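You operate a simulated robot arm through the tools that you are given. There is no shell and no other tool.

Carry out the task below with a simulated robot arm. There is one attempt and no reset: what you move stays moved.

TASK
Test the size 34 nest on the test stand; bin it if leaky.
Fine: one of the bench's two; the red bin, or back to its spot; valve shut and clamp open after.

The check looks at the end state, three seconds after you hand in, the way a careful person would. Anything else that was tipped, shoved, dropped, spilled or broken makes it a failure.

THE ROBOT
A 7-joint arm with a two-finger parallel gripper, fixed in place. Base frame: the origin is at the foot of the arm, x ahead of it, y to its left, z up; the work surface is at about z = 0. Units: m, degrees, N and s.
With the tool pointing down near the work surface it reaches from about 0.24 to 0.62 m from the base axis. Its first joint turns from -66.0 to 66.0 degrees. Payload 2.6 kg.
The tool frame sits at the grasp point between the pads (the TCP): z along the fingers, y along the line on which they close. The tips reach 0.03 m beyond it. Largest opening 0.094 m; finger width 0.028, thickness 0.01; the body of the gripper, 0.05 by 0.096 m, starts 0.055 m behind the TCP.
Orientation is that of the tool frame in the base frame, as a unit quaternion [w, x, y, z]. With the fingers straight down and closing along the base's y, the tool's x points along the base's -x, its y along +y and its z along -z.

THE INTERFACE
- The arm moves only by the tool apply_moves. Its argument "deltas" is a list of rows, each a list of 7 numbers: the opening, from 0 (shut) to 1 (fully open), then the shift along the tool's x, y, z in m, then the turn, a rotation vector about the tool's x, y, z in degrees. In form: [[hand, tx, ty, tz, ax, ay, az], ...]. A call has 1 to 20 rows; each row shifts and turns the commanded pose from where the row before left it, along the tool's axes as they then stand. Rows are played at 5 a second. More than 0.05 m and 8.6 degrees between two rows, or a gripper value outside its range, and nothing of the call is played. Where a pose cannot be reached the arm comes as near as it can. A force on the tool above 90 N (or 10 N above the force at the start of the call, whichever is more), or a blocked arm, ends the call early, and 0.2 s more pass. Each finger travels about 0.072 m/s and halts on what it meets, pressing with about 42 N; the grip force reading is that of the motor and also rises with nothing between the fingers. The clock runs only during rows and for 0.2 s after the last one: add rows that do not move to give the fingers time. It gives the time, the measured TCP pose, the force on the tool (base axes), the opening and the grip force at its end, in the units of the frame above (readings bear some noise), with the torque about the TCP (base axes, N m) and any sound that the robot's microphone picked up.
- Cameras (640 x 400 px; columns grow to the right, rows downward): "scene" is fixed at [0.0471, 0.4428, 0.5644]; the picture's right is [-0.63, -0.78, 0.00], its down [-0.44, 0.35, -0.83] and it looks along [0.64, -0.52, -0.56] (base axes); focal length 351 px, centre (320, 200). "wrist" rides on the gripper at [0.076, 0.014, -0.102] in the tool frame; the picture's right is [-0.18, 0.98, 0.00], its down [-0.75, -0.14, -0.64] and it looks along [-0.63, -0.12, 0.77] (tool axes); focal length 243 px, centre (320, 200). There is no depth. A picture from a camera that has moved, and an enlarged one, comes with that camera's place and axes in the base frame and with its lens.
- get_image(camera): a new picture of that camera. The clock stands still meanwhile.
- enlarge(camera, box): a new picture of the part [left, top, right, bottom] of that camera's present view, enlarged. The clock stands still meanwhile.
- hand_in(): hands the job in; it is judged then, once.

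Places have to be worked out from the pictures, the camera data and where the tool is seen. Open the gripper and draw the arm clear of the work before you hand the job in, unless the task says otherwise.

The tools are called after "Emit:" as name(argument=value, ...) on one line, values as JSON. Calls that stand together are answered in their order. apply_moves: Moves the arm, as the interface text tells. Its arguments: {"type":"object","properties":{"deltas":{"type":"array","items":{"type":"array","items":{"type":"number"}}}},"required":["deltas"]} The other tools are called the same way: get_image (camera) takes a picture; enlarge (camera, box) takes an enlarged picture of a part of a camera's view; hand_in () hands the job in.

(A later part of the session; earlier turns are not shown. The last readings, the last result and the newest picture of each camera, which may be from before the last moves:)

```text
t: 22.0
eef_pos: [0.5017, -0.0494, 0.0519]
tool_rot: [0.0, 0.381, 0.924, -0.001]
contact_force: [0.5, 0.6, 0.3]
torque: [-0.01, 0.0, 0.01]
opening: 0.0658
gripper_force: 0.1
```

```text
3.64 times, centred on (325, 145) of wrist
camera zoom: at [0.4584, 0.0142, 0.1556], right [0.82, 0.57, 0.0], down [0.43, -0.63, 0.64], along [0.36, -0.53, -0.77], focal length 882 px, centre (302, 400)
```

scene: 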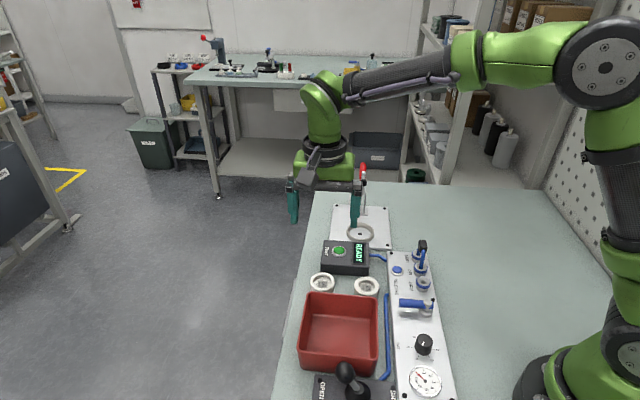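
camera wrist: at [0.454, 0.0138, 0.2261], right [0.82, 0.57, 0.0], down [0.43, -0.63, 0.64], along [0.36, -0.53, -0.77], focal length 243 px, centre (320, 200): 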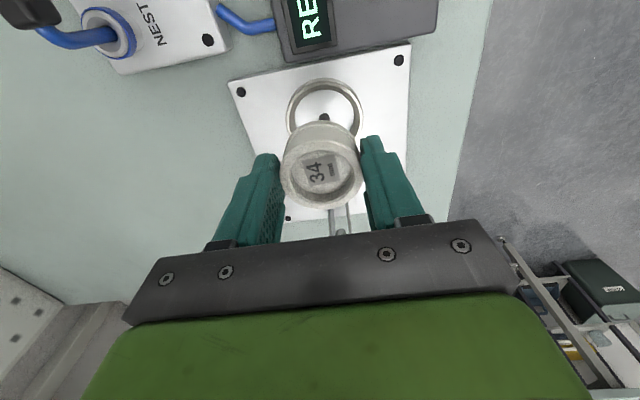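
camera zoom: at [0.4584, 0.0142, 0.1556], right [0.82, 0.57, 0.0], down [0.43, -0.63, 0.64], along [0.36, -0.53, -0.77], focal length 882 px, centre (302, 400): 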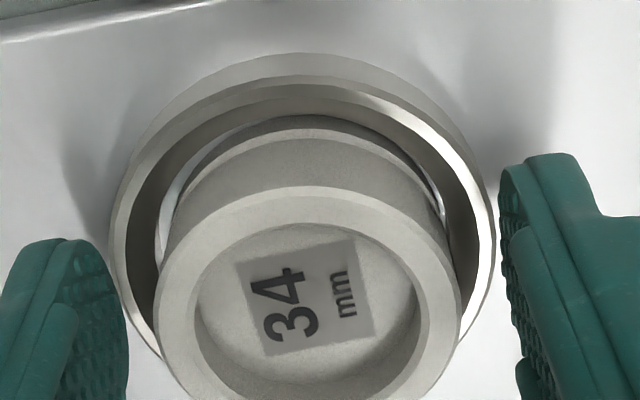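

The nest is seated level in the ring. I'll open a bit more, rise straight up, and check the clamp arm before closing it.

Emit:
apply_moves(deltas=[[0.85, 0, 0, 0, 0, 0, 0], [0.85, 0, 0, -0.02, 0, 0, 0], [0.85, 0, 0, -0.04, 0, 0, 0], [0.85, 0.01, 0, -0.045, 0, 0, 0], [0.85, 0.03, 0, -0.035, 0, 0, 0], [0.85, 0.03, 0, -0.03, 0, 0, 0], [0.85, 0, 0, 0, 0, 0, 0]])

Emit:
get_image(camera="wrist")

Emit:
enlarge(camera="scene", box=[310, 140, 410, 250])

```text
t: 23.6
eef_pos: [0.4525, -0.0015, 0.2225]
tool_rot: [0.0, 0.382, 0.924, -0.001]
contact_force: [-0.4, 0.0, -0.2]
torque: [0.0, 0.0, 0.01]
opening: 0.08
gripper_force: 0.1
```

```text
taken
camera wrist: at [0.4078, 0.0631, 0.3262], right [0.82, 0.57, 0.0], down [0.43, -0.63, 0.64], along [0.36, -0.53, -0.77], focal length 243 px, centre (320, 200)
```

wrist: 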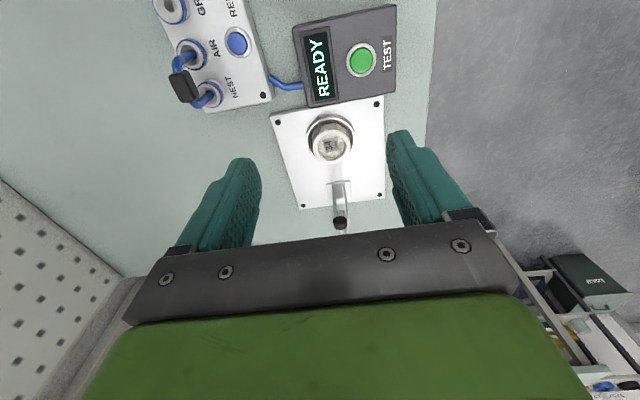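

```text
3.64 times, centred on (360, 195) of scene
camera zoom: at [0.0471, 0.4428, 0.5644], right [-0.63, -0.78, 0.0], down [-0.44, 0.35, -0.83], along [0.64, -0.52, -0.56], focal length 1278 px, centre (174, 218)
```

zoom: 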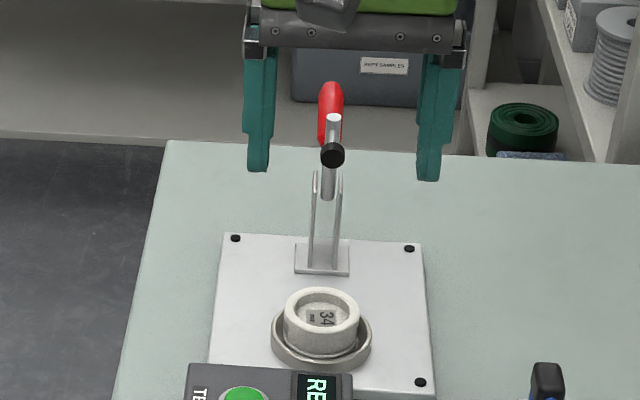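

The clamp plane passes through the ring: the arm is upright with its tip near (0.559, -0.110, 0.141), and the handle leans back about 45°. I'll close the fingers into a poker and bring it above the gap behind the arm.

Emit:
apply_moves(deltas=[[0.4, -0.02, 0, 0, 0, 0, 0], [0.1, -0.04, 0, 0, 0, 0, 0], [0, -0.04, 0, 0, 0, 0, 0], [0, -0.04, 0, 0, 0, 0, 0], [0, -0.041, 0, 0, 0, 0, 0], [0, 0, 0, 0, 0, 0, 0]])

Emit:
get_image(camera="wrist")

Emit:
enlarge(camera="scene", box=[300, 110, 420, 220])

```text
t: 25.0
eef_pos: [0.5763, -0.1221, 0.2181]
tool_rot: [0.0, 0.381, 0.924, 0.001]
contact_force: [-0.3, 0.8, -0.5]
torque: [-0.05, 0.05, -0.01]
opening: 0.0
gripper_force: 33.4
out of reach, approached as far as the arm can: row 5
```

```text
taken
camera wrist: at [0.5311, -0.0589, 0.322], right [0.82, 0.57, 0.0], down [0.43, -0.63, 0.64], along [0.36, -0.53, -0.77], focal length 243 px, centre (320, 200)
```

wrist: 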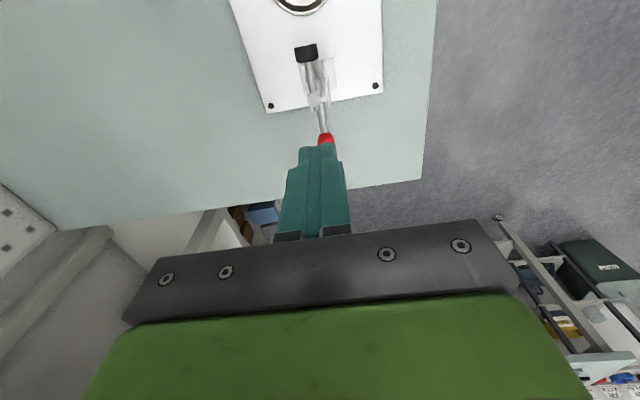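

```text
3.64 times, centred on (360, 165) of scene
camera zoom: at [0.0471, 0.4428, 0.5644], right [-0.63, -0.78, 0.0], down [-0.44, 0.35, -0.83], along [0.64, -0.52, -0.56], focal length 1278 px, centre (174, 327)
```

zoom: 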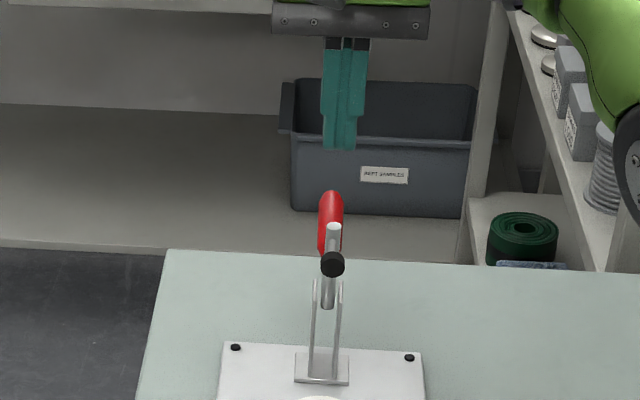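

The arm ran out of reach at this height, stopping at about v=0.494. I'll zoom on the wrist view to see the arm and handle relative to my fingertips.

Emit:
enlarge(camera="wrist", box=[250, 20, 390, 170])

```text
2.67 times, centred on (320, 95) of wrist
camera zoom: at [0.5311, -0.0589, 0.322], right [0.82, 0.57, 0.0], down [0.43, -0.63, 0.64], along [0.36, -0.53, -0.77], focal length 647 px, centre (320, 480)
```

zoom: 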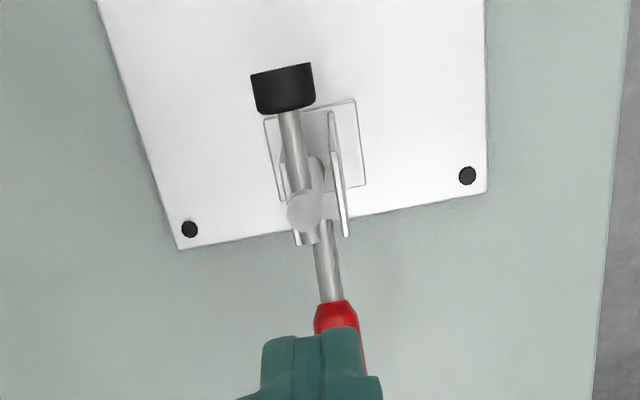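

The arm tip is confirmed at v≈0.472 with its back face near 0.477, and my finger front is at about 0.480. The reach grows lower down, so I'll descend 2 cm first and see whether I can gain clearance.

Emit:
apply_moves(deltas=[[0, 0, 0, 0.02, 0, 0, 0], [0, 0, 0, 0, 0, 0, 0]])

```text
t: 25.6
eef_pos: [0.5793, -0.1227, 0.2023]
tool_rot: [-0.002, 0.381, 0.925, -0.001]
contact_force: [0.2, 0.2, -0.6]
torque: [0.0, 0.01, 0.03]
opening: 0.0002
gripper_force: 33.0
out of reach, approached as far as the arm can: row 1
```

That gained a little reach, to v≈0.496. I'll lower further while the tips are still above the arm's top.

Emit:
apply_moves(deltas=[[0, 0, 0, 0.018, 0, 0, 0], [0, 0, 0, 0, 0, 0, 0]])

Emit:
enlarge(camera="wrist", box=[250, 20, 390, 170])

Emit:
enlarge(camera="scene", box=[320, 130, 400, 210])

```text
t: 26.2
eef_pos: [0.5843, -0.1239, 0.1838]
tool_rot: [-0.001, 0.382, 0.924, -0.001]
contact_force: [-0.6, -0.6, -0.4]
torque: [-0.04, 0.01, -0.01]
opening: 0.0
gripper_force: 33.1
out of reach, approached as far as the arm can: row 1
```

```text
2.67 times, centred on (320, 95) of wrist
camera zoom: at [0.5399, -0.0605, 0.2883], right [0.82, 0.57, 0.0], down [0.44, -0.63, 0.64], along [0.36, -0.53, -0.77], focal length 647 px, centre (320, 480)
```

zoom: 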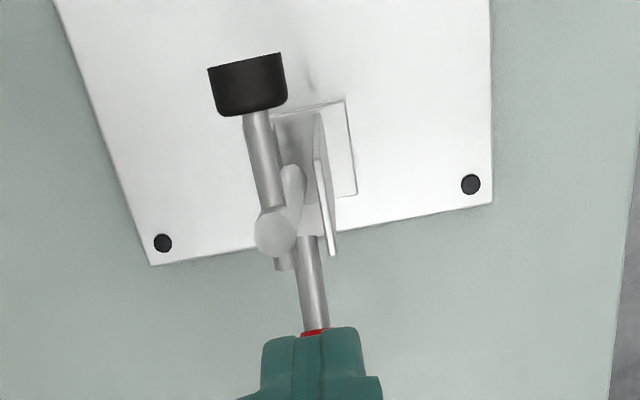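

```text
5.00 times, centred on (360, 170) of scene
camera zoom: at [0.0471, 0.4428, 0.5644], right [-0.63, -0.78, 0.0], down [-0.44, 0.35, -0.83], along [0.64, -0.52, -0.56], focal length 1757 px, centre (120, 350)
```

zoom: 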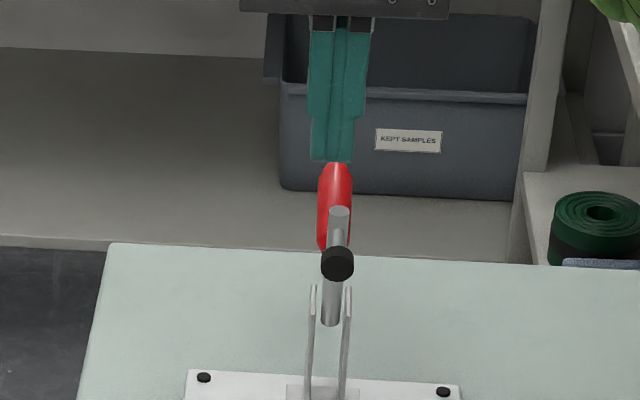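

I'm now at v≈0.501, about 5 mm off the clamp plane in u. I'll correct that and descend behind the arm to tip z≈0.115.

Emit:
apply_moves(deltas=[[0, 0, -0.006, 0, 0, 0, 0], [0, 0, 0, 0.015, 0, 0, 0], [0, 0, 0, 0.012, 0, 0, 0], [0, 0, 0, 0.012, 0, 0, 0], [0, 0, 0, 0, 0, 0, 0]])

Emit:
enlarge(camera="wrist", box=[250, 20, 390, 170])

Emit:
enlarge(camera="scene", box=[320, 130, 400, 210])

```text
t: 27.4
eef_pos: [0.5912, -0.1318, 0.145]
tool_rot: [0.0, 0.382, 0.924, 0.0]
contact_force: [0.3, -0.3, -0.9]
torque: [0.0, 0.01, 0.01]
opening: 0.0
gripper_force: 32.9
out of reach, approached as far as the arm can: row 2, 3
```

```text
2.67 times, centred on (320, 95) of wrist
camera zoom: at [0.548, -0.0686, 0.25], right [0.82, 0.57, 0.0], down [0.44, -0.63, 0.64], along [0.36, -0.53, -0.77], focal length 647 px, centre (320, 480)
```

zoom: 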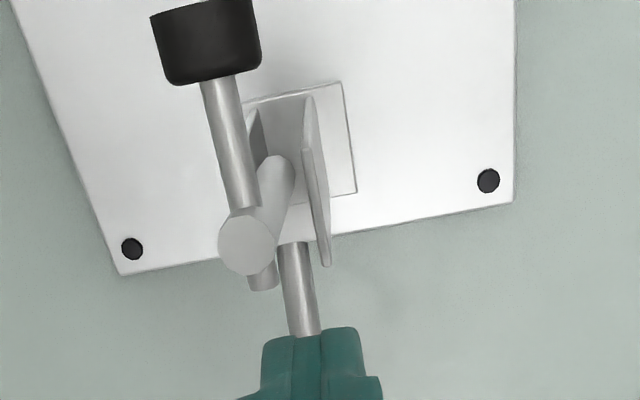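

```text
5.00 times, centred on (360, 170) of scene
camera zoom: at [0.0471, 0.4428, 0.5644], right [-0.63, -0.78, 0.0], down [-0.44, 0.35, -0.83], along [0.64, -0.52, -0.56], focal length 1757 px, centre (120, 350)
```

zoom: 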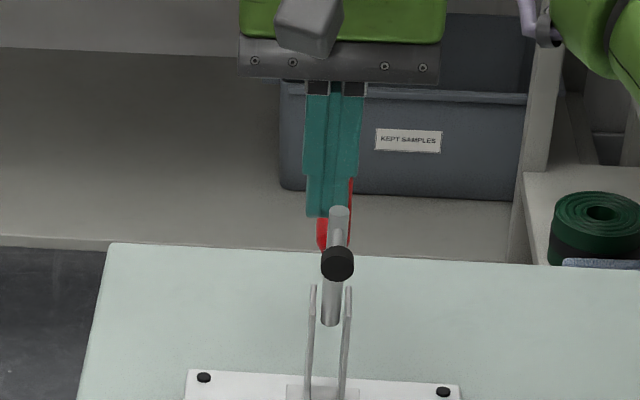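

The fingers are now behind the arm, with the tip at z≈0.115 and v≈0.511. I'll centre on the clamp plane and push the arm forward toward the ring in small steps.

Emit:
apply_moves(deltas=[[0, 0, -0.005, 0, 0, 0, 0], [0, 0.01, 0, 0, 0, 0, 0], [0, 0.01, 0, 0, 0, 0, 0], [0, 0.008, 0, 0, 0, 0, 0], [0, 0.008, 0, 0, 0, 0, 0], [0, 0, 0, 0, 0, 0, 0]])

Emit:
enlarge(camera="wrist", box=[230, 0, 410, 180])

Emit:
enlarge(camera="scene", box=[310, 130, 410, 230])

```text
t: 28.8
eef_pos: [0.5928, -0.1163, 0.1548]
tool_rot: [-0.001, 0.382, 0.924, 0.0]
contact_force: [-0.7, 0.2, 0.3]
torque: [-0.01, 0.0, 0.0]
opening: 0.0
gripper_force: 33.0
out of reach, approached as far as the arm can: row 1, 2, 3, 4, 5
```

```text
2.22 times, centred on (320, 90) of wrist
camera zoom: at [0.5492, -0.0521, 0.2592], right [0.82, 0.57, 0.0], down [0.44, -0.63, 0.64], along [0.36, -0.53, -0.77], focal length 539 px, centre (320, 444)
```

zoom: 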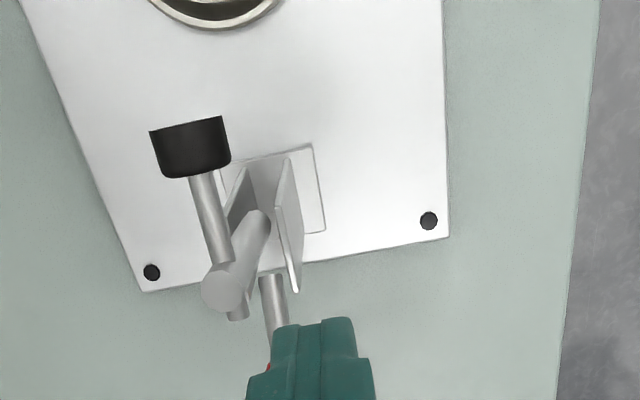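

```text
4.00 times, centred on (360, 180) of scene
camera zoom: at [0.0471, 0.4428, 0.5644], right [-0.63, -0.78, 0.0], down [-0.44, 0.35, -0.83], along [0.64, -0.52, -0.56], focal length 1406 px, centre (160, 280)
```

zoom: 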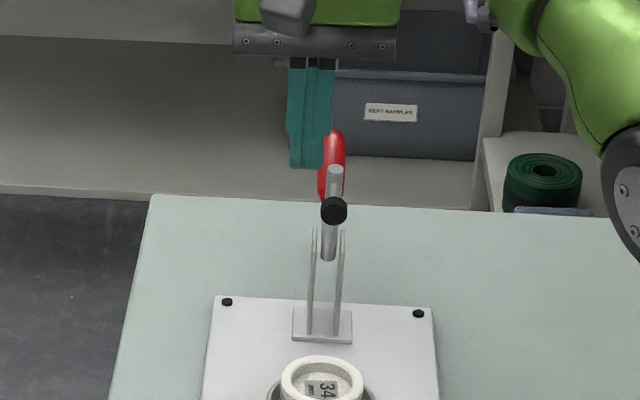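

The arm slid along its reach boundary instead of following the command, with u off by about 17 mm and no contact force. I'll back off upward and inward to recover a clean pose.

Emit:
apply_moves(deltas=[[0, 0, 0, -0.03, 0, 0, 0], [0, 0, 0, 0, 0, 0, 0]])

```text
t: 29.4
eef_pos: [0.5893, -0.1034, 0.1833]
tool_rot: [0.0, 0.381, 0.924, 0.0]
contact_force: [-0.6, -0.5, -0.4]
torque: [-0.04, -0.02, 0.01]
opening: 0.0
gripper_force: 32.9
out of reach, approached as far as the arm can: row 1
```

Still on the boundary. I'll pull inward along -x toward the base.

Emit:
apply_moves(deltas=[[0, 0.02, -0.02, 0, 0, 0, 0], [0, 0, 0, 0, 0, 0, 0]])

```text
t: 30.0
eef_pos: [0.5616, -0.104, 0.1837]
tool_rot: [0.001, 0.381, 0.925, -0.001]
contact_force: [0.1, -0.6, -0.3]
torque: [0.0, 0.02, 0.0]
opening: 0.0
gripper_force: 33.0
```

Motion is normal again, so rows continue from the clamped pose. To stay away from full extension I'll rise a little, tilt the tool 15° so the fingers lean outward, and move in behind the arm.

Emit:
apply_moves(deltas=[[0, 0, 0, -0.02, 0, 0, 0], [0, 0, 0, 0, 0, -7.5, 0], [0, 0, 0, 0, 0, -7.5, 0], [0, -0.0242, -0.0039, 0.0065, 0, 0, 0], [0, 0, 0, 0, 0, 0, 0]])

Emit:
enlarge(camera="wrist", box=[230, 0, 410, 180])

Emit:
enlarge(camera="scene", box=[310, 110, 410, 210])

```text
t: 31.2
eef_pos: [0.5781, -0.1259, 0.2019]
tool_rot: [0.121, 0.378, 0.916, -0.05]
contact_force: [0.8, -0.2, -0.2]
torque: [-0.01, 0.05, 0.02]
opening: 0.0002
gripper_force: 33.4
```

```text
2.22 times, centred on (320, 90) of wrist
camera zoom: at [0.5153, -0.0448, 0.2821], right [0.82, 0.57, 0.05], down [0.3, -0.5, 0.82], along [0.49, -0.65, -0.58], focal length 539 px, centre (320, 444)
```

zoom: 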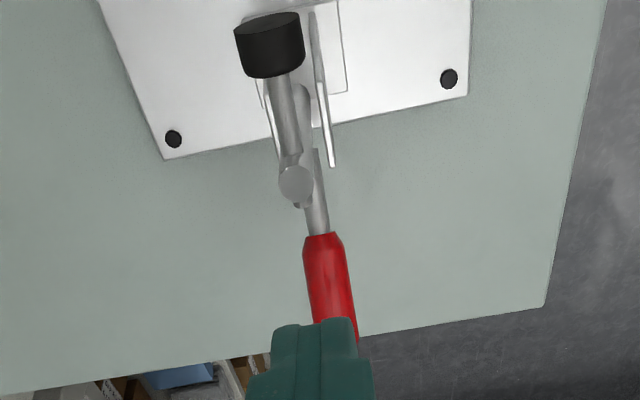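

```text
4.00 times, centred on (360, 160) of scene
camera zoom: at [0.0471, 0.4428, 0.5644], right [-0.63, -0.78, 0.0], down [-0.44, 0.35, -0.83], along [0.64, -0.52, -0.56], focal length 1406 px, centre (160, 360)
```

zoom: 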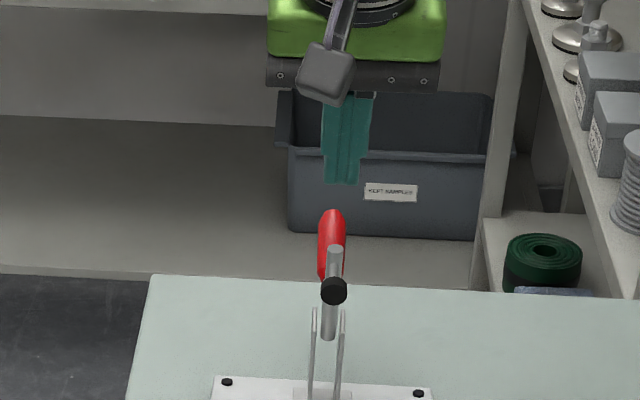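

The tilted pose is reachable: TCP at v≈0.498, u≈0.320, right in the clamp plane. I'll descend straight down behind the arm.

Emit:
apply_moves(deltas=[[0, 0.0052, 0, 0.0193, 0, 0, 0], [0, 0.0052, 0, 0.0193, 0, 0, 0], [0, 0.0036, 0, 0.0136, 0, 0, 0], [0, 0, 0, 0, 0, 0, 0]])

Emit:
enlarge(camera="wrist", box=[230, 0, 410, 180])

Emit:
enlarge(camera="scene", box=[310, 130, 410, 230])

```text
t: 32.2
eef_pos: [0.5756, -0.1243, 0.1493]
tool_rot: [0.121, 0.379, 0.916, -0.05]
contact_force: [0.6, 0.4, -0.9]
torque: [0.0, -0.02, 0.0]
opening: 0.0
gripper_force: 32.8
```

```text
2.22 times, centred on (320, 90) of wrist
camera zoom: at [0.5148, -0.0448, 0.229], right [0.82, 0.57, 0.05], down [0.3, -0.5, 0.82], along [0.49, -0.65, -0.58], focal length 539 px, centre (320, 444)
```

zoom: 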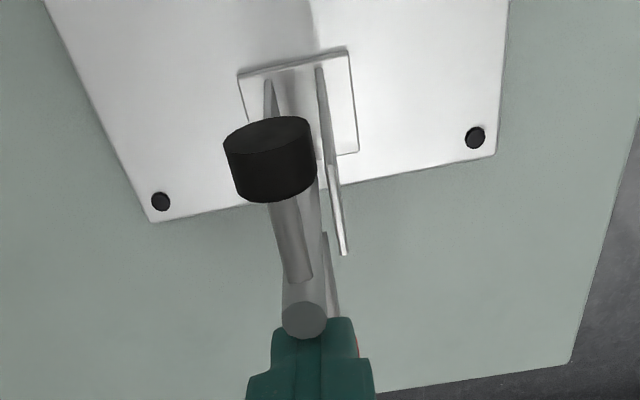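

```text
4.00 times, centred on (360, 180) of scene
camera zoom: at [0.0471, 0.4428, 0.5644], right [-0.63, -0.78, 0.0], down [-0.44, 0.35, -0.83], along [0.64, -0.52, -0.56], focal length 1406 px, centre (160, 280)
```

zoom: 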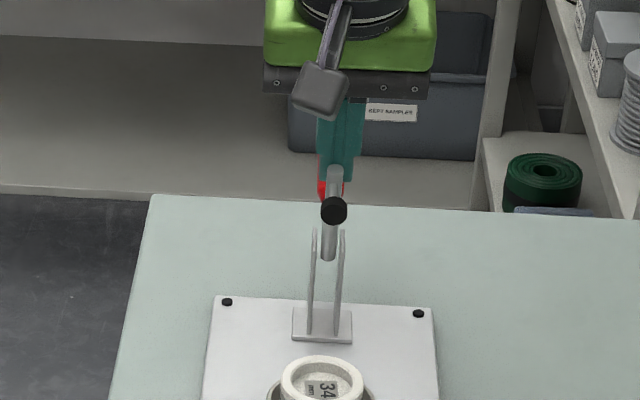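

The fingers are directly behind the arm with no contact yet. I'll push horizontally toward the ring in 7.5 mm steps.

Emit:
apply_moves(deltas=[[0, 0.00725, 0, -0.00194, 0, 0, 0], [0, 0.00725, 0, -0.00194, 0, 0, 0], [0, 0.00725, 0, -0.00194, 0, 0, 0], [0, 0, 0, 0, 0, 0, 0]])

Emit:
enlarge(camera="wrist", box=[230, 0, 410, 180])

Emit:
enlarge(camera="scene", box=[310, 130, 410, 230])

```text
t: 33.2
eef_pos: [0.559, -0.1098, 0.1497]
tool_rot: [0.12, 0.378, 0.917, -0.05]
contact_force: [0.9, -1.9, -0.5]
torque: [-0.06, -0.03, -0.02]
opening: 0.0001
gripper_force: 32.5
```

```text
2.22 times, centred on (320, 90) of wrist
camera zoom: at [0.4988, -0.029, 0.2295], right [0.82, 0.57, 0.05], down [0.3, -0.5, 0.82], along [0.49, -0.65, -0.58], focal length 539 px, centre (320, 444)
```

zoom: 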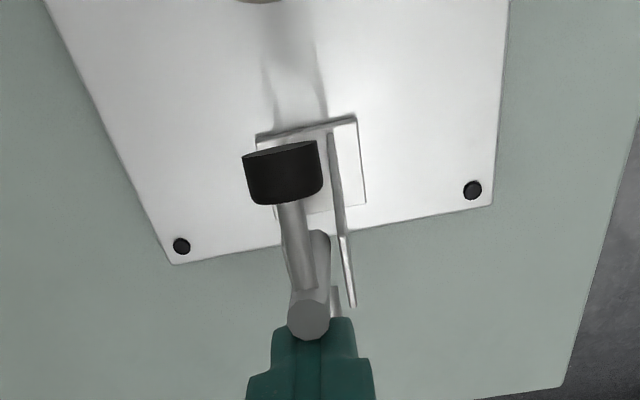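

```text
4.00 times, centred on (360, 180) of scene
camera zoom: at [0.0471, 0.4428, 0.5644], right [-0.63, -0.78, 0.0], down [-0.44, 0.35, -0.83], along [0.64, -0.52, -0.56], focal length 1406 px, centre (160, 280)
```

zoom: 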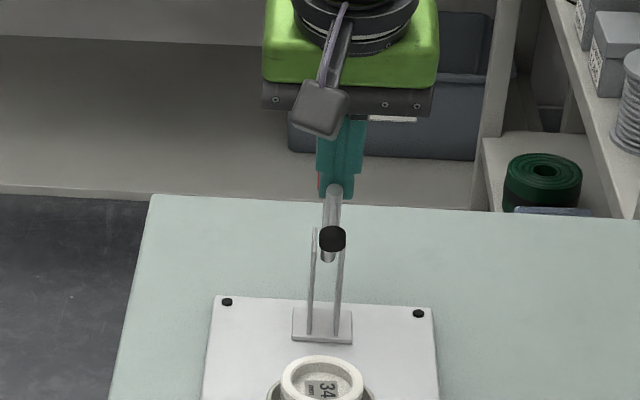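

The arm is swinging with only about 2 N of resistance. I'll keep pushing forward and begin to descend with the arc.

Emit:
apply_moves(deltas=[[0, 0.00725, 0, -0.00194, 0, 0, 0], [0, 0.00725, 0, -0.00194, 0, 0, 0], [0, 0.00725, 0, -0.00194, 0, 0, 0], [0, 0.0085, 0, 0.0015, 0, 0, 0], [0, 0, 0, 0, 0, 0, 0]])

Emit:
enlarge(camera="wrist", box=[230, 0, 410, 180])

Emit:
enlarge(camera="scene", box=[310, 130, 410, 230])

```text
t: 34.4
eef_pos: [0.5374, -0.0882, 0.1437]
tool_rot: [0.121, 0.378, 0.917, -0.049]
contact_force: [-0.5, 0.2, -0.7]
torque: [-0.01, 0.01, -0.04]
opening: 0.0
gripper_force: 32.9
```

```text
2.22 times, centred on (320, 90) of wrist
camera zoom: at [0.4766, -0.0075, 0.225], right [0.82, 0.57, 0.05], down [0.3, -0.5, 0.82], along [0.49, -0.65, -0.58], focal length 539 px, centre (320, 444)
```

zoom: 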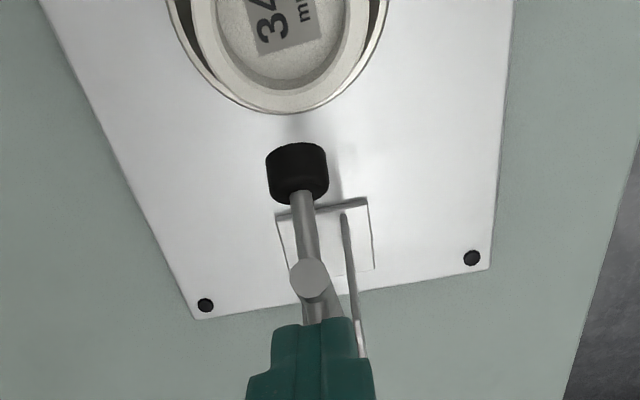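

```text
4.00 times, centred on (360, 180) of scene
camera zoom: at [0.0471, 0.4428, 0.5644], right [-0.63, -0.78, 0.0], down [-0.44, 0.35, -0.83], along [0.64, -0.52, -0.56], focal length 1406 px, centre (160, 280)
```

zoom: 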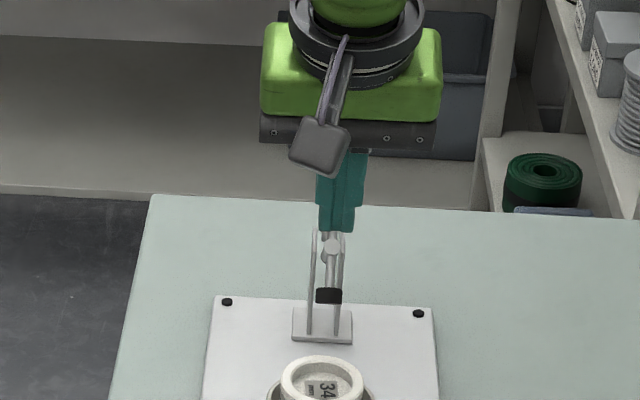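

The arm is roughly 40° over and the pad is swinging down toward the nest. I'll continue along the arc, forward and down.

Emit:
apply_moves(deltas=[[0, 0.0093, 0, 0.0037, 0, 0, 0], [0, 0.0093, 0, 0.0037, 0, 0, 0], [0, 0.0085, 0, 0.006, 0, 0, 0], [0, 0, 0, 0, 0, 0, 0]])

Emit:
enlarge(camera="wrist", box=[230, 0, 410, 180])

Emit:
enlarge(camera="scene", box=[310, 130, 410, 230])

```text
t: 35.4
eef_pos: [0.5225, -0.0723, 0.1254]
tool_rot: [0.121, 0.378, 0.916, -0.049]
contact_force: [-0.6, -0.6, 0.4]
torque: [-0.03, 0.0, -0.03]
opening: 0.0
gripper_force: 33.2
```

```text
2.22 times, centred on (320, 90) of wrist
camera zoom: at [0.461, 0.0073, 0.2052], right [0.82, 0.57, 0.05], down [0.3, -0.5, 0.82], along [0.49, -0.65, -0.58], focal length 539 px, centre (320, 444)
```

zoom: 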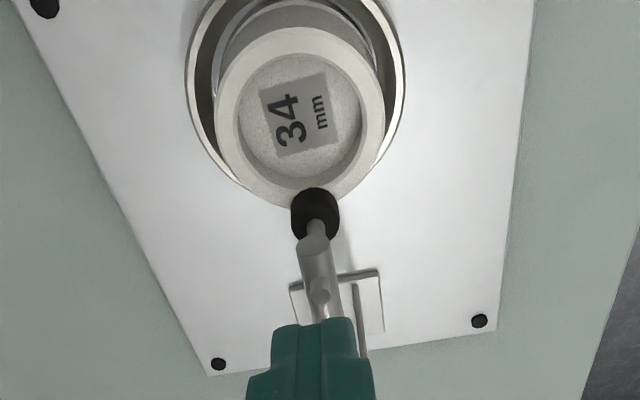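

```text
4.00 times, centred on (360, 180) of scene
camera zoom: at [0.0471, 0.4428, 0.5644], right [-0.63, -0.78, 0.0], down [-0.44, 0.35, -0.83], along [0.64, -0.52, -0.56], focal length 1406 px, centre (160, 280)
```

zoom: 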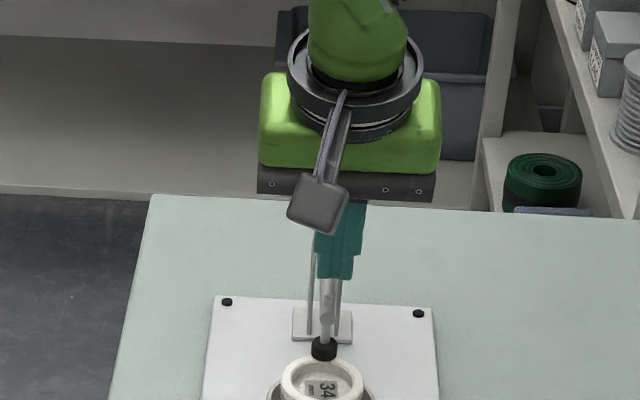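

The pad is now just above the near rim of the nest. I'll continue down the arc in smaller steps, watching the force for contact with the nest.

Emit:
apply_moves(deltas=[[0, 0.0055, 0, 0.005, 0, 0, 0], [0, 0.0055, 0, 0.005, 0, 0, 0], [0, 0, 0, 0, 0, 0, 0]])

Emit:
enlarge(camera="wrist", box=[230, 0, 410, 180])

Emit:
enlarge(camera="scene", box=[310, 130, 410, 230])

```text
t: 36.2
eef_pos: [0.5172, -0.0665, 0.1119]
tool_rot: [0.12, 0.379, 0.916, -0.05]
contact_force: [-0.5, 0.1, -0.3]
torque: [0.01, -0.01, 0.03]
opening: 0.0001
gripper_force: 32.9
```

```text
2.22 times, centred on (320, 90) of wrist
camera zoom: at [0.4555, 0.0137, 0.1918], right [0.82, 0.57, 0.05], down [0.3, -0.5, 0.82], along [0.49, -0.65, -0.58], focal length 539 px, centre (320, 444)
```

zoom: 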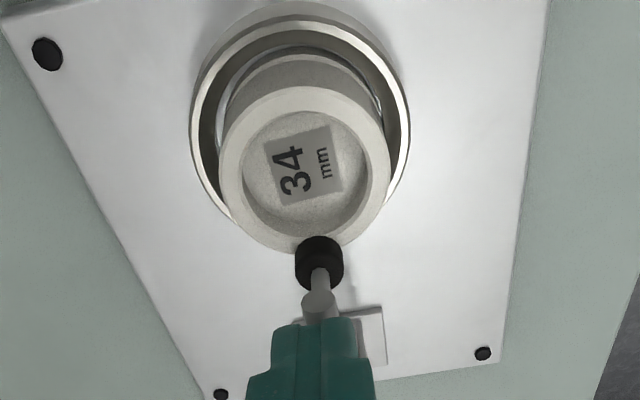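

```text
4.00 times, centred on (360, 180) of scene
camera zoom: at [0.0471, 0.4428, 0.5644], right [-0.63, -0.78, 0.0], down [-0.44, 0.35, -0.83], along [0.64, -0.52, -0.56], focal length 1406 px, centre (160, 280)
```

zoom: 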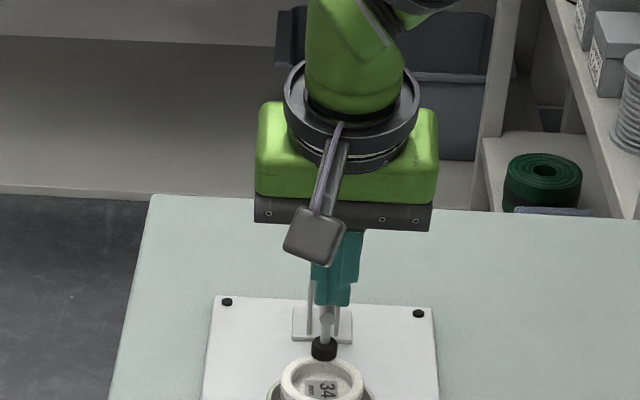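

The pad did not move in the last step and the force is near zero, so I'm about level with the arm's end. I'll zoom in to see the pad relative to the nest before pressing.

Emit:
enlarge(camera="wrist", box=[270, 70, 370, 160])

Emit:
enlarge(camera="scene", box=[335, 190, 385, 240])

```text
4.44 times, centred on (320, 115) of wrist
camera zoom: at [0.4555, 0.0137, 0.1918], right [0.82, 0.57, 0.05], down [0.3, -0.5, 0.82], along [0.49, -0.65, -0.58], focal length 1078 px, centre (320, 578)
```

zoom: 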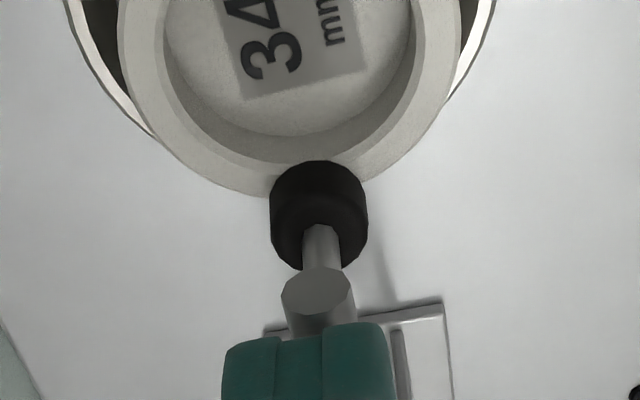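

```text
8.00 times, centred on (360, 215) of scene
camera zoom: at [0.0471, 0.4428, 0.5644], right [-0.63, -0.78, 0.0], down [-0.44, 0.35, -0.83], along [0.64, -0.52, -0.56], focal length 2812 px, centre (0, 80)
```

zoom: 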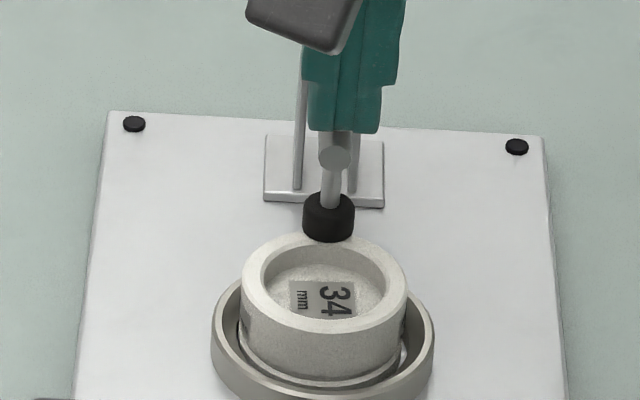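

The pad is just over the near rim of the nest and the arm is almost level, with my fingertips at its top. I'll press gently downward in 3 mm steps and watch the force.

Emit:
apply_moves(deltas=[[0, 0.0008, 0, 0.0029, 0, 0, 0], [0, 0.0008, 0, 0.0029, 0, 0, 0], [0, 0, 0, 0, 0, 0, 0]])

Emit:
enlarge(camera="wrist", box=[270, 70, 370, 160])

Emit:
enlarge(camera="scene", box=[335, 190, 385, 240])

```text
t: 37.0
eef_pos: [0.5163, -0.066, 0.1075]
tool_rot: [0.121, 0.379, 0.916, -0.05]
contact_force: [-23.1, 4.3, 34.5]
torque: [0.24, 0.84, 0.16]
opening: 0.0001
gripper_force: 32.6
```

```text
4.44 times, centred on (320, 115) of wrist
camera zoom: at [0.4557, 0.0139, 0.1878], right [0.82, 0.57, 0.05], down [0.3, -0.5, 0.82], along [0.49, -0.65, -0.58], focal length 1078 px, centre (320, 578)
```

zoom: 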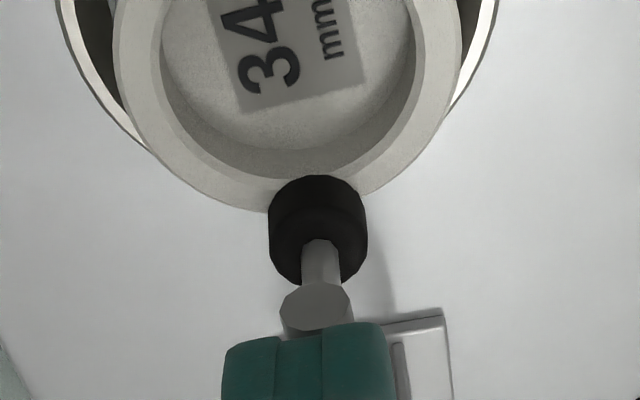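

```text
8.00 times, centred on (360, 215) of scene
camera zoom: at [0.0468, 0.4428, 0.5644], right [-0.63, -0.78, 0.0], down [-0.44, 0.35, -0.83], along [0.64, -0.52, -0.56], focal length 2812 px, centre (0, 80)
```

zoom: 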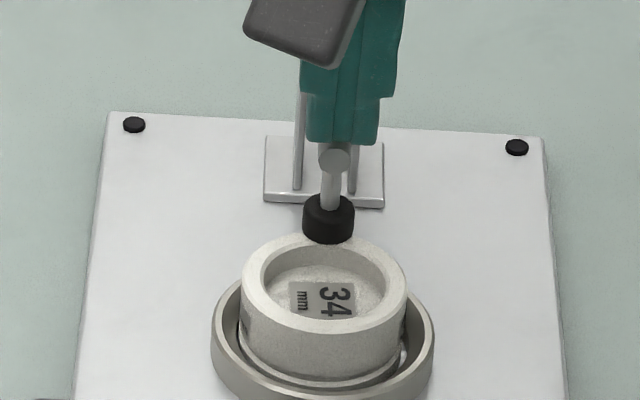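

I read 34 N upward plus a sideways load. The handle has probably come up behind my fingers, or the pad is on the rim. I'll withdraw upward along the tool axis and look at the clamp's state.

Emit:
apply_moves(deltas=[[0, 0, 0, -0.02, 0, 0, 0], [0, 0, 0, -0.04, 0, 0, 0], [0, 0, 0, -0.04, 0, 0, 0], [0, 0.03, 0, -0.02, 0, 0, 0], [0, 0.03, 0, 0, 0, 0, 0], [0, 0, 0, 0, 0, 0, 0]])

Emit:
get_image(camera="wrist")

Emit:
enlarge(camera="scene", box=[320, 150, 400, 240])

```text
t: 38.4
eef_pos: [0.4548, -0.0056, 0.2083]
tool_rot: [0.121, 0.379, 0.916, -0.05]
contact_force: [-0.3, -0.3, 0.0]
torque: [-0.01, -0.01, -0.01]
opening: 0.0
gripper_force: 34.0
```

```text
taken
camera wrist: at [0.3924, 0.0746, 0.288], right [0.82, 0.57, 0.05], down [0.3, -0.5, 0.82], along [0.49, -0.65, -0.58], focal length 243 px, centre (320, 200)
```

wrist: 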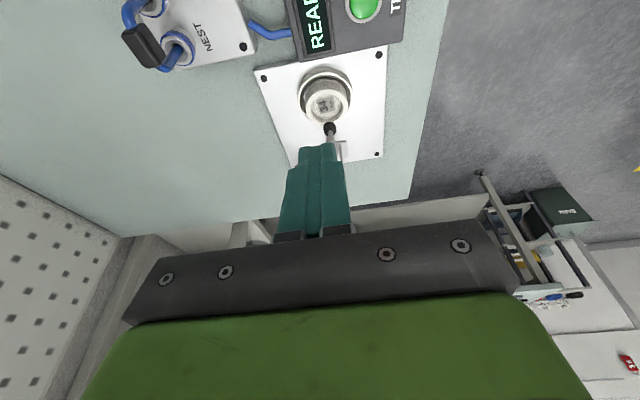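

```text
4.44 times, centred on (360, 195) of scene
camera zoom: at [0.0471, 0.4428, 0.5644], right [-0.63, -0.78, 0.0], down [-0.44, 0.35, -0.83], along [0.64, -0.52, -0.56], focal length 1562 px, centre (142, 222)
```

zoom: 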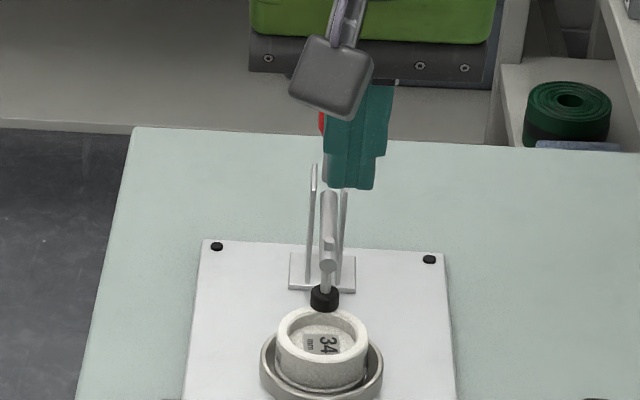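

The arm stayed down and the handle is now up behind it. I'll move the gripper aside to get an unobstructed view of the clamp.

Emit:
apply_moves(deltas=[[0, 0.02, 0.03, -0.03, 0, 0, 0], [0, 0.02, 0.04, -0.02, 0, 0, 0], [0, 0, 0.04, 0, 0, 7.5, 0], [0, 0, 0.03, 0, 0, 7.5, 0], [0, 0, 0, 0, 0, 0, 0]])

Emit:
enlarge(camera="scene", box=[320, 150, 400, 240])

Emit:
get_image(camera="wrist")

```text
t: 39.6
eef_pos: [0.516, 0.1276, 0.2459]
tool_rot: [-0.002, 0.381, 0.925, 0.0]
contact_force: [0.3, 0.4, -0.2]
torque: [-0.03, 0.01, 0.03]
opening: 0.0
gripper_force: 33.2
```

```text
4.44 times, centred on (360, 195) of scene
camera zoom: at [0.0471, 0.4428, 0.5644], right [-0.63, -0.78, 0.0], down [-0.44, 0.35, -0.83], along [0.64, -0.52, -0.56], focal length 1562 px, centre (142, 222)
```

zoom: 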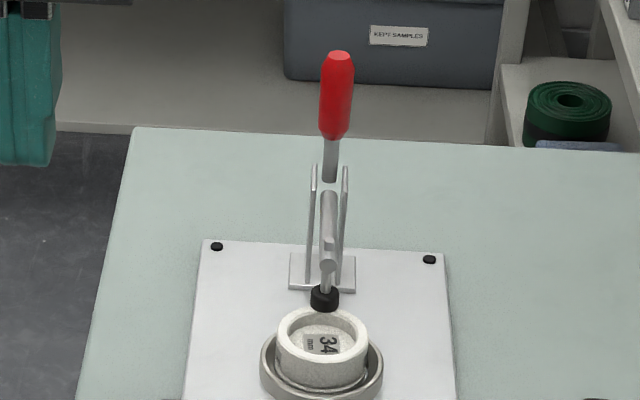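

```text
taken
camera wrist: at [0.4716, 0.1911, 0.349], right [0.82, 0.57, 0.0], down [0.44, -0.63, 0.64], along [0.36, -0.53, -0.77], focal length 243 px, centre (320, 200)
```

wrist: 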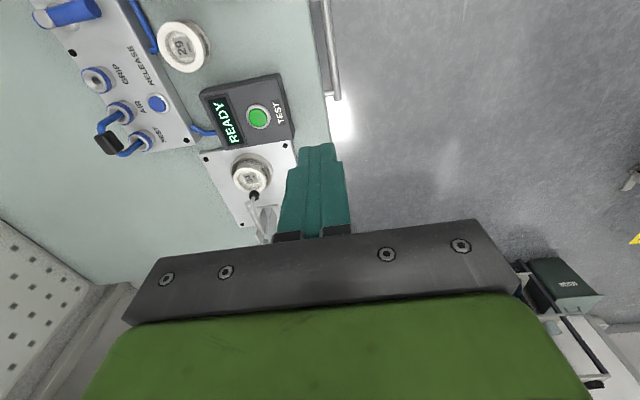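

The handle is now upright and the pad is over the nest's near rim. I'll zoom in to see whether the pad is really bearing on it.

Emit:
enlarge(camera="scene", box=[340, 190, 380, 230])

Emit:
enlarge(camera="wrist", box=[190, 130, 290, 240])

```text
10.00 times, centred on (360, 210) of scene
camera zoom: at [0.0471, 0.4428, 0.5644], right [-0.63, -0.78, 0.0], down [-0.44, 0.35, -0.83], along [0.64, -0.52, -0.56], focal length 3514 px, centre (-80, 100)
```

zoom: 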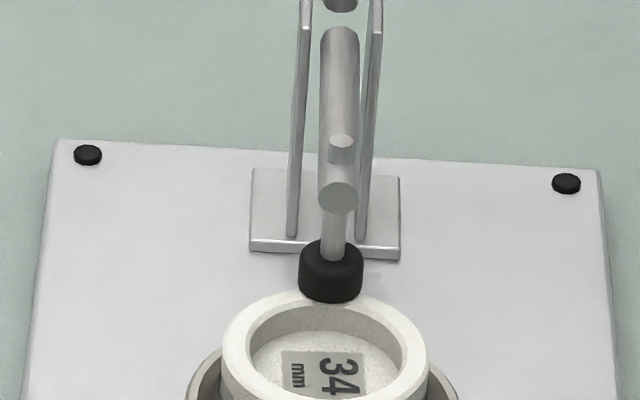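

```text
3.64 times, centred on (240, 185) of wrist
camera zoom: at [0.4716, 0.1911, 0.349], right [0.82, 0.57, 0.0], down [0.44, -0.63, 0.64], along [0.36, -0.53, -0.77], focal length 882 px, centre (611, 254)
```

zoom: 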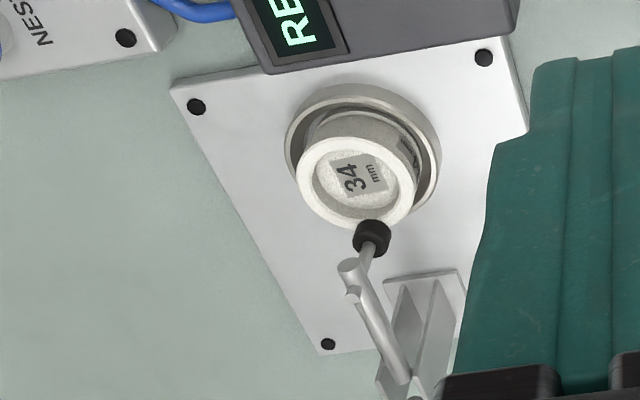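

The pad is bearing on the rim and the handle is about vertical, which looks like the closed position. Before admitting air I'll make sure the toggle is home by nudging the handle from behind. First I'll tilt again and move above that spot.

Emit:
apply_moves(deltas=[[0, 0, 0, 0, 0, -7.5, 0], [0, 0, 0, 0, 0, -7.5, 0], [0, -0.036, -0.0226, 0.0114, 0, 0, 0], [0, -0.036, -0.0226, 0.0114, 0, 0, 0], [0, -0.036, -0.0226, 0.0114, 0, 0, 0], [0, -0.036, -0.0226, 0.0114, 0, 0, 0], [0, -0.036, -0.0226, 0.0114, 0, 0, 0], [0, -0.036, -0.0225, 0.0112, 0, 0, 0], [0, 0, 0, 0, 0, 0, 0]])

Emit:
get_image(camera="wrist")

Emit:
enlarge(camera="scene", box=[310, 110, 410, 230])

```text
t: 41.6
eef_pos: [0.5827, -0.1216, 0.2328]
tool_rot: [0.121, 0.378, 0.916, -0.05]
contact_force: [-0.4, -0.6, -0.4]
torque: [0.01, 0.02, 0.02]
opening: 0.0001
gripper_force: 32.8
```

```text
taken
camera wrist: at [0.5219, -0.042, 0.3126], right [0.82, 0.57, 0.05], down [0.3, -0.5, 0.82], along [0.49, -0.65, -0.58], focal length 243 px, centre (320, 200)
```

wrist: 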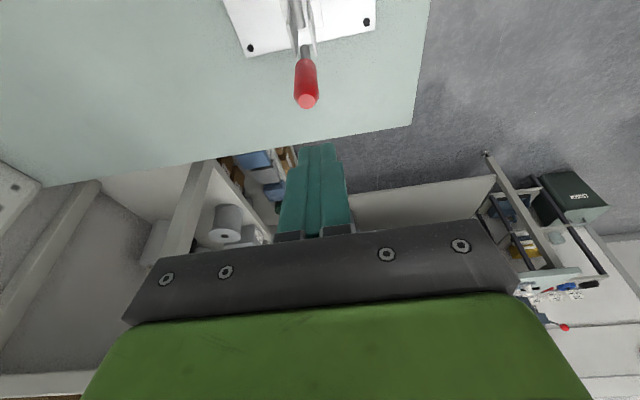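

```text
3.33 times, centred on (360, 170) of scene
camera zoom: at [0.0471, 0.4428, 0.5644], right [-0.63, -0.78, 0.0], down [-0.44, 0.35, -0.83], along [0.64, -0.52, -0.56], focal length 1172 px, centre (187, 300)
```

zoom: 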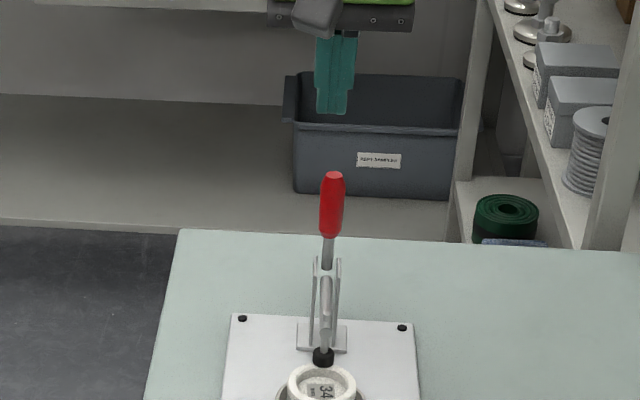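

Triangulating again, the handle stands almost vertical at v≈0.498 with its top at z≈0.150, pivoting near z≈0.05. I'll tilt the fingers to 25° and reach behind it for a gentle confirming push toward the ring.

Emit:
apply_moves(deltas=[[0, 0, -0.006, 0, 0, -5, 0], [0, 0, 0, 0, 0, -5, 0], [0, -0.0136, 0, 0.0063, 0, 0, 0], [0, -0.0136, 0, 0.0063, 0, 0, 0], [0, 0, 0, 0, 0, 0, 0]])

Emit:
enlarge(camera="wrist", box=[230, 0, 410, 180])

```text
t: 42.8
eef_pos: [0.5971, -0.1483, 0.2343]
tool_rot: [0.2, 0.372, 0.903, -0.083]
contact_force: [0.2, 0.5, 0.2]
torque: [0.01, 0.0, 0.01]
opening: 0.0
gripper_force: 32.2
```

```text
2.22 times, centred on (320, 90) of wrist
camera zoom: at [0.5275, -0.0592, 0.2963], right [0.81, 0.58, 0.08], down [0.19, -0.39, 0.9], along [0.55, -0.72, -0.43], focal length 539 px, centre (320, 444)
```

zoom: 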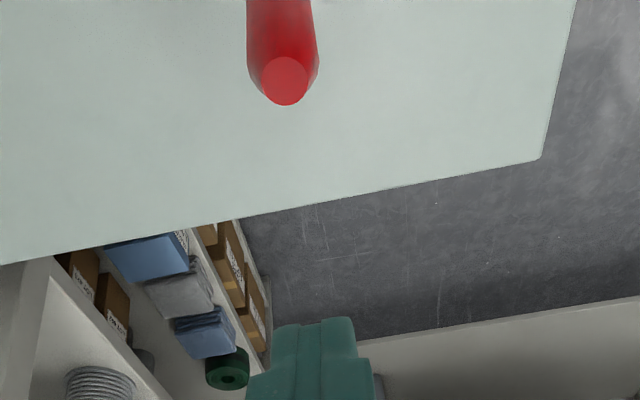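

Reachable, at v≈0.527 in the clamp plane. I'll descend behind the handle.

Emit:
apply_moves(deltas=[[0, 0.0093, 0.001, 0.0199, 0, 0, 0], [0, 0.0093, 0.001, 0.0199, 0, 0, 0], [0, 0.0093, 0, 0.0199, 0, 0, 0], [0, 0, 0, 0, 0, 0, 0]])

Emit:
enlarge(camera="wrist", box=[230, 0, 410, 180])

Emit:
enlarge(camera="scene", box=[310, 110, 410, 230])

```text
t: 43.8
eef_pos: [0.6014, -0.1475, 0.1661]
tool_rot: [0.201, 0.373, 0.902, -0.083]
contact_force: [-0.4, 0.3, -0.2]
torque: [0.01, 0.0, -0.01]
opening: 0.0
gripper_force: 33.2
```

```text
2.22 times, centred on (320, 90) of wrist
camera zoom: at [0.5309, -0.0586, 0.2289], right [0.81, 0.58, 0.08], down [0.19, -0.39, 0.9], along [0.55, -0.72, -0.43], focal length 539 px, centre (320, 444)
```

zoom: 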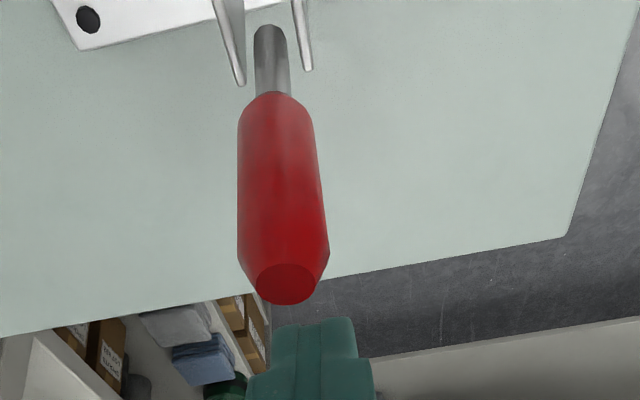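

```text
3.33 times, centred on (360, 170) of scene
camera zoom: at [0.0471, 0.4428, 0.5644], right [-0.63, -0.78, 0.0], down [-0.44, 0.35, -0.83], along [0.64, -0.52, -0.56], focal length 1172 px, centre (187, 300)
```

zoom: 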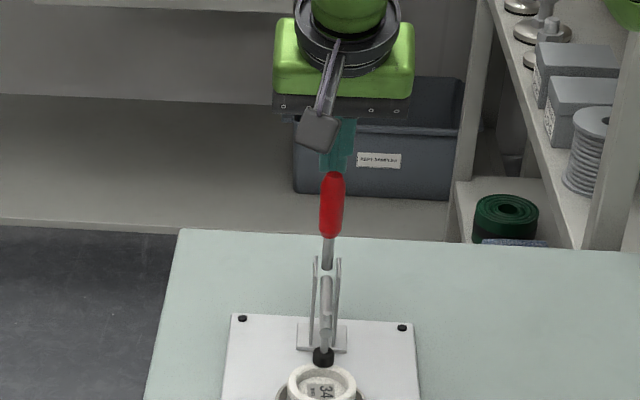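

The fingers are behind the handle top, about 12 mm from contact. I'll go 8 mm lower and approach in small steps.

Emit:
apply_moves(deltas=[[0, 0.0034, 0, 0.0073, 0, 0, 0], [0, 0.0036, 0, -0.0017, 0, 0, 0], [0, 0.0036, 0, -0.0017, 0, 0, 0], [0, 0.0027, 0, -0.0013, 0, 0, 0], [0, 0, 0, 0, 0, 0, 0]])

```text
t: 45.0
eef_pos: [0.5924, -0.1389, 0.1607]
tool_rot: [0.2, 0.373, 0.902, -0.083]
contact_force: [-0.2, -0.6, 0.3]
torque: [0.01, 0.0, 0.0]
opening: 0.0
gripper_force: 33.1
```

No contact yet. I'll keep closing in 2 mm steps.

Emit:
apply_moves(deltas=[[0, 0.0018, 0, -0.0008, 0, 0, 0], [0, 0.0018, 0, -0.0008, 0, 0, 0], [0, 0.0018, 0, -0.0008, 0, 0, 0], [0, 0, 0, 0, 0, 0, 0]])

Emit:
enlarge(camera="wrist", box=[230, 0, 410, 180])

```text
t: 46.0
eef_pos: [0.5895, -0.1398, 0.1618]
tool_rot: [0.204, 0.372, 0.902, -0.083]
contact_force: [21.1, -16.3, 3.0]
torque: [-0.19, -0.16, -0.1]
opening: 0.0
gripper_force: 32.8
```

```text
2.22 times, centred on (320, 90) of wrist
camera zoom: at [0.5181, -0.0498, 0.2232], right [0.81, 0.58, 0.08], down [0.19, -0.38, 0.9], along [0.55, -0.72, -0.42], focal length 539 px, centre (320, 444)
```

zoom: 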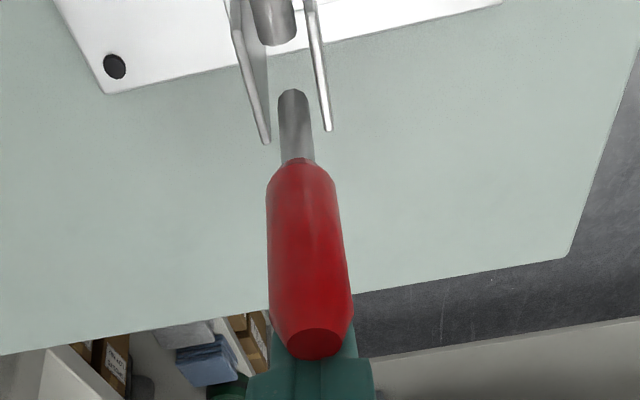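

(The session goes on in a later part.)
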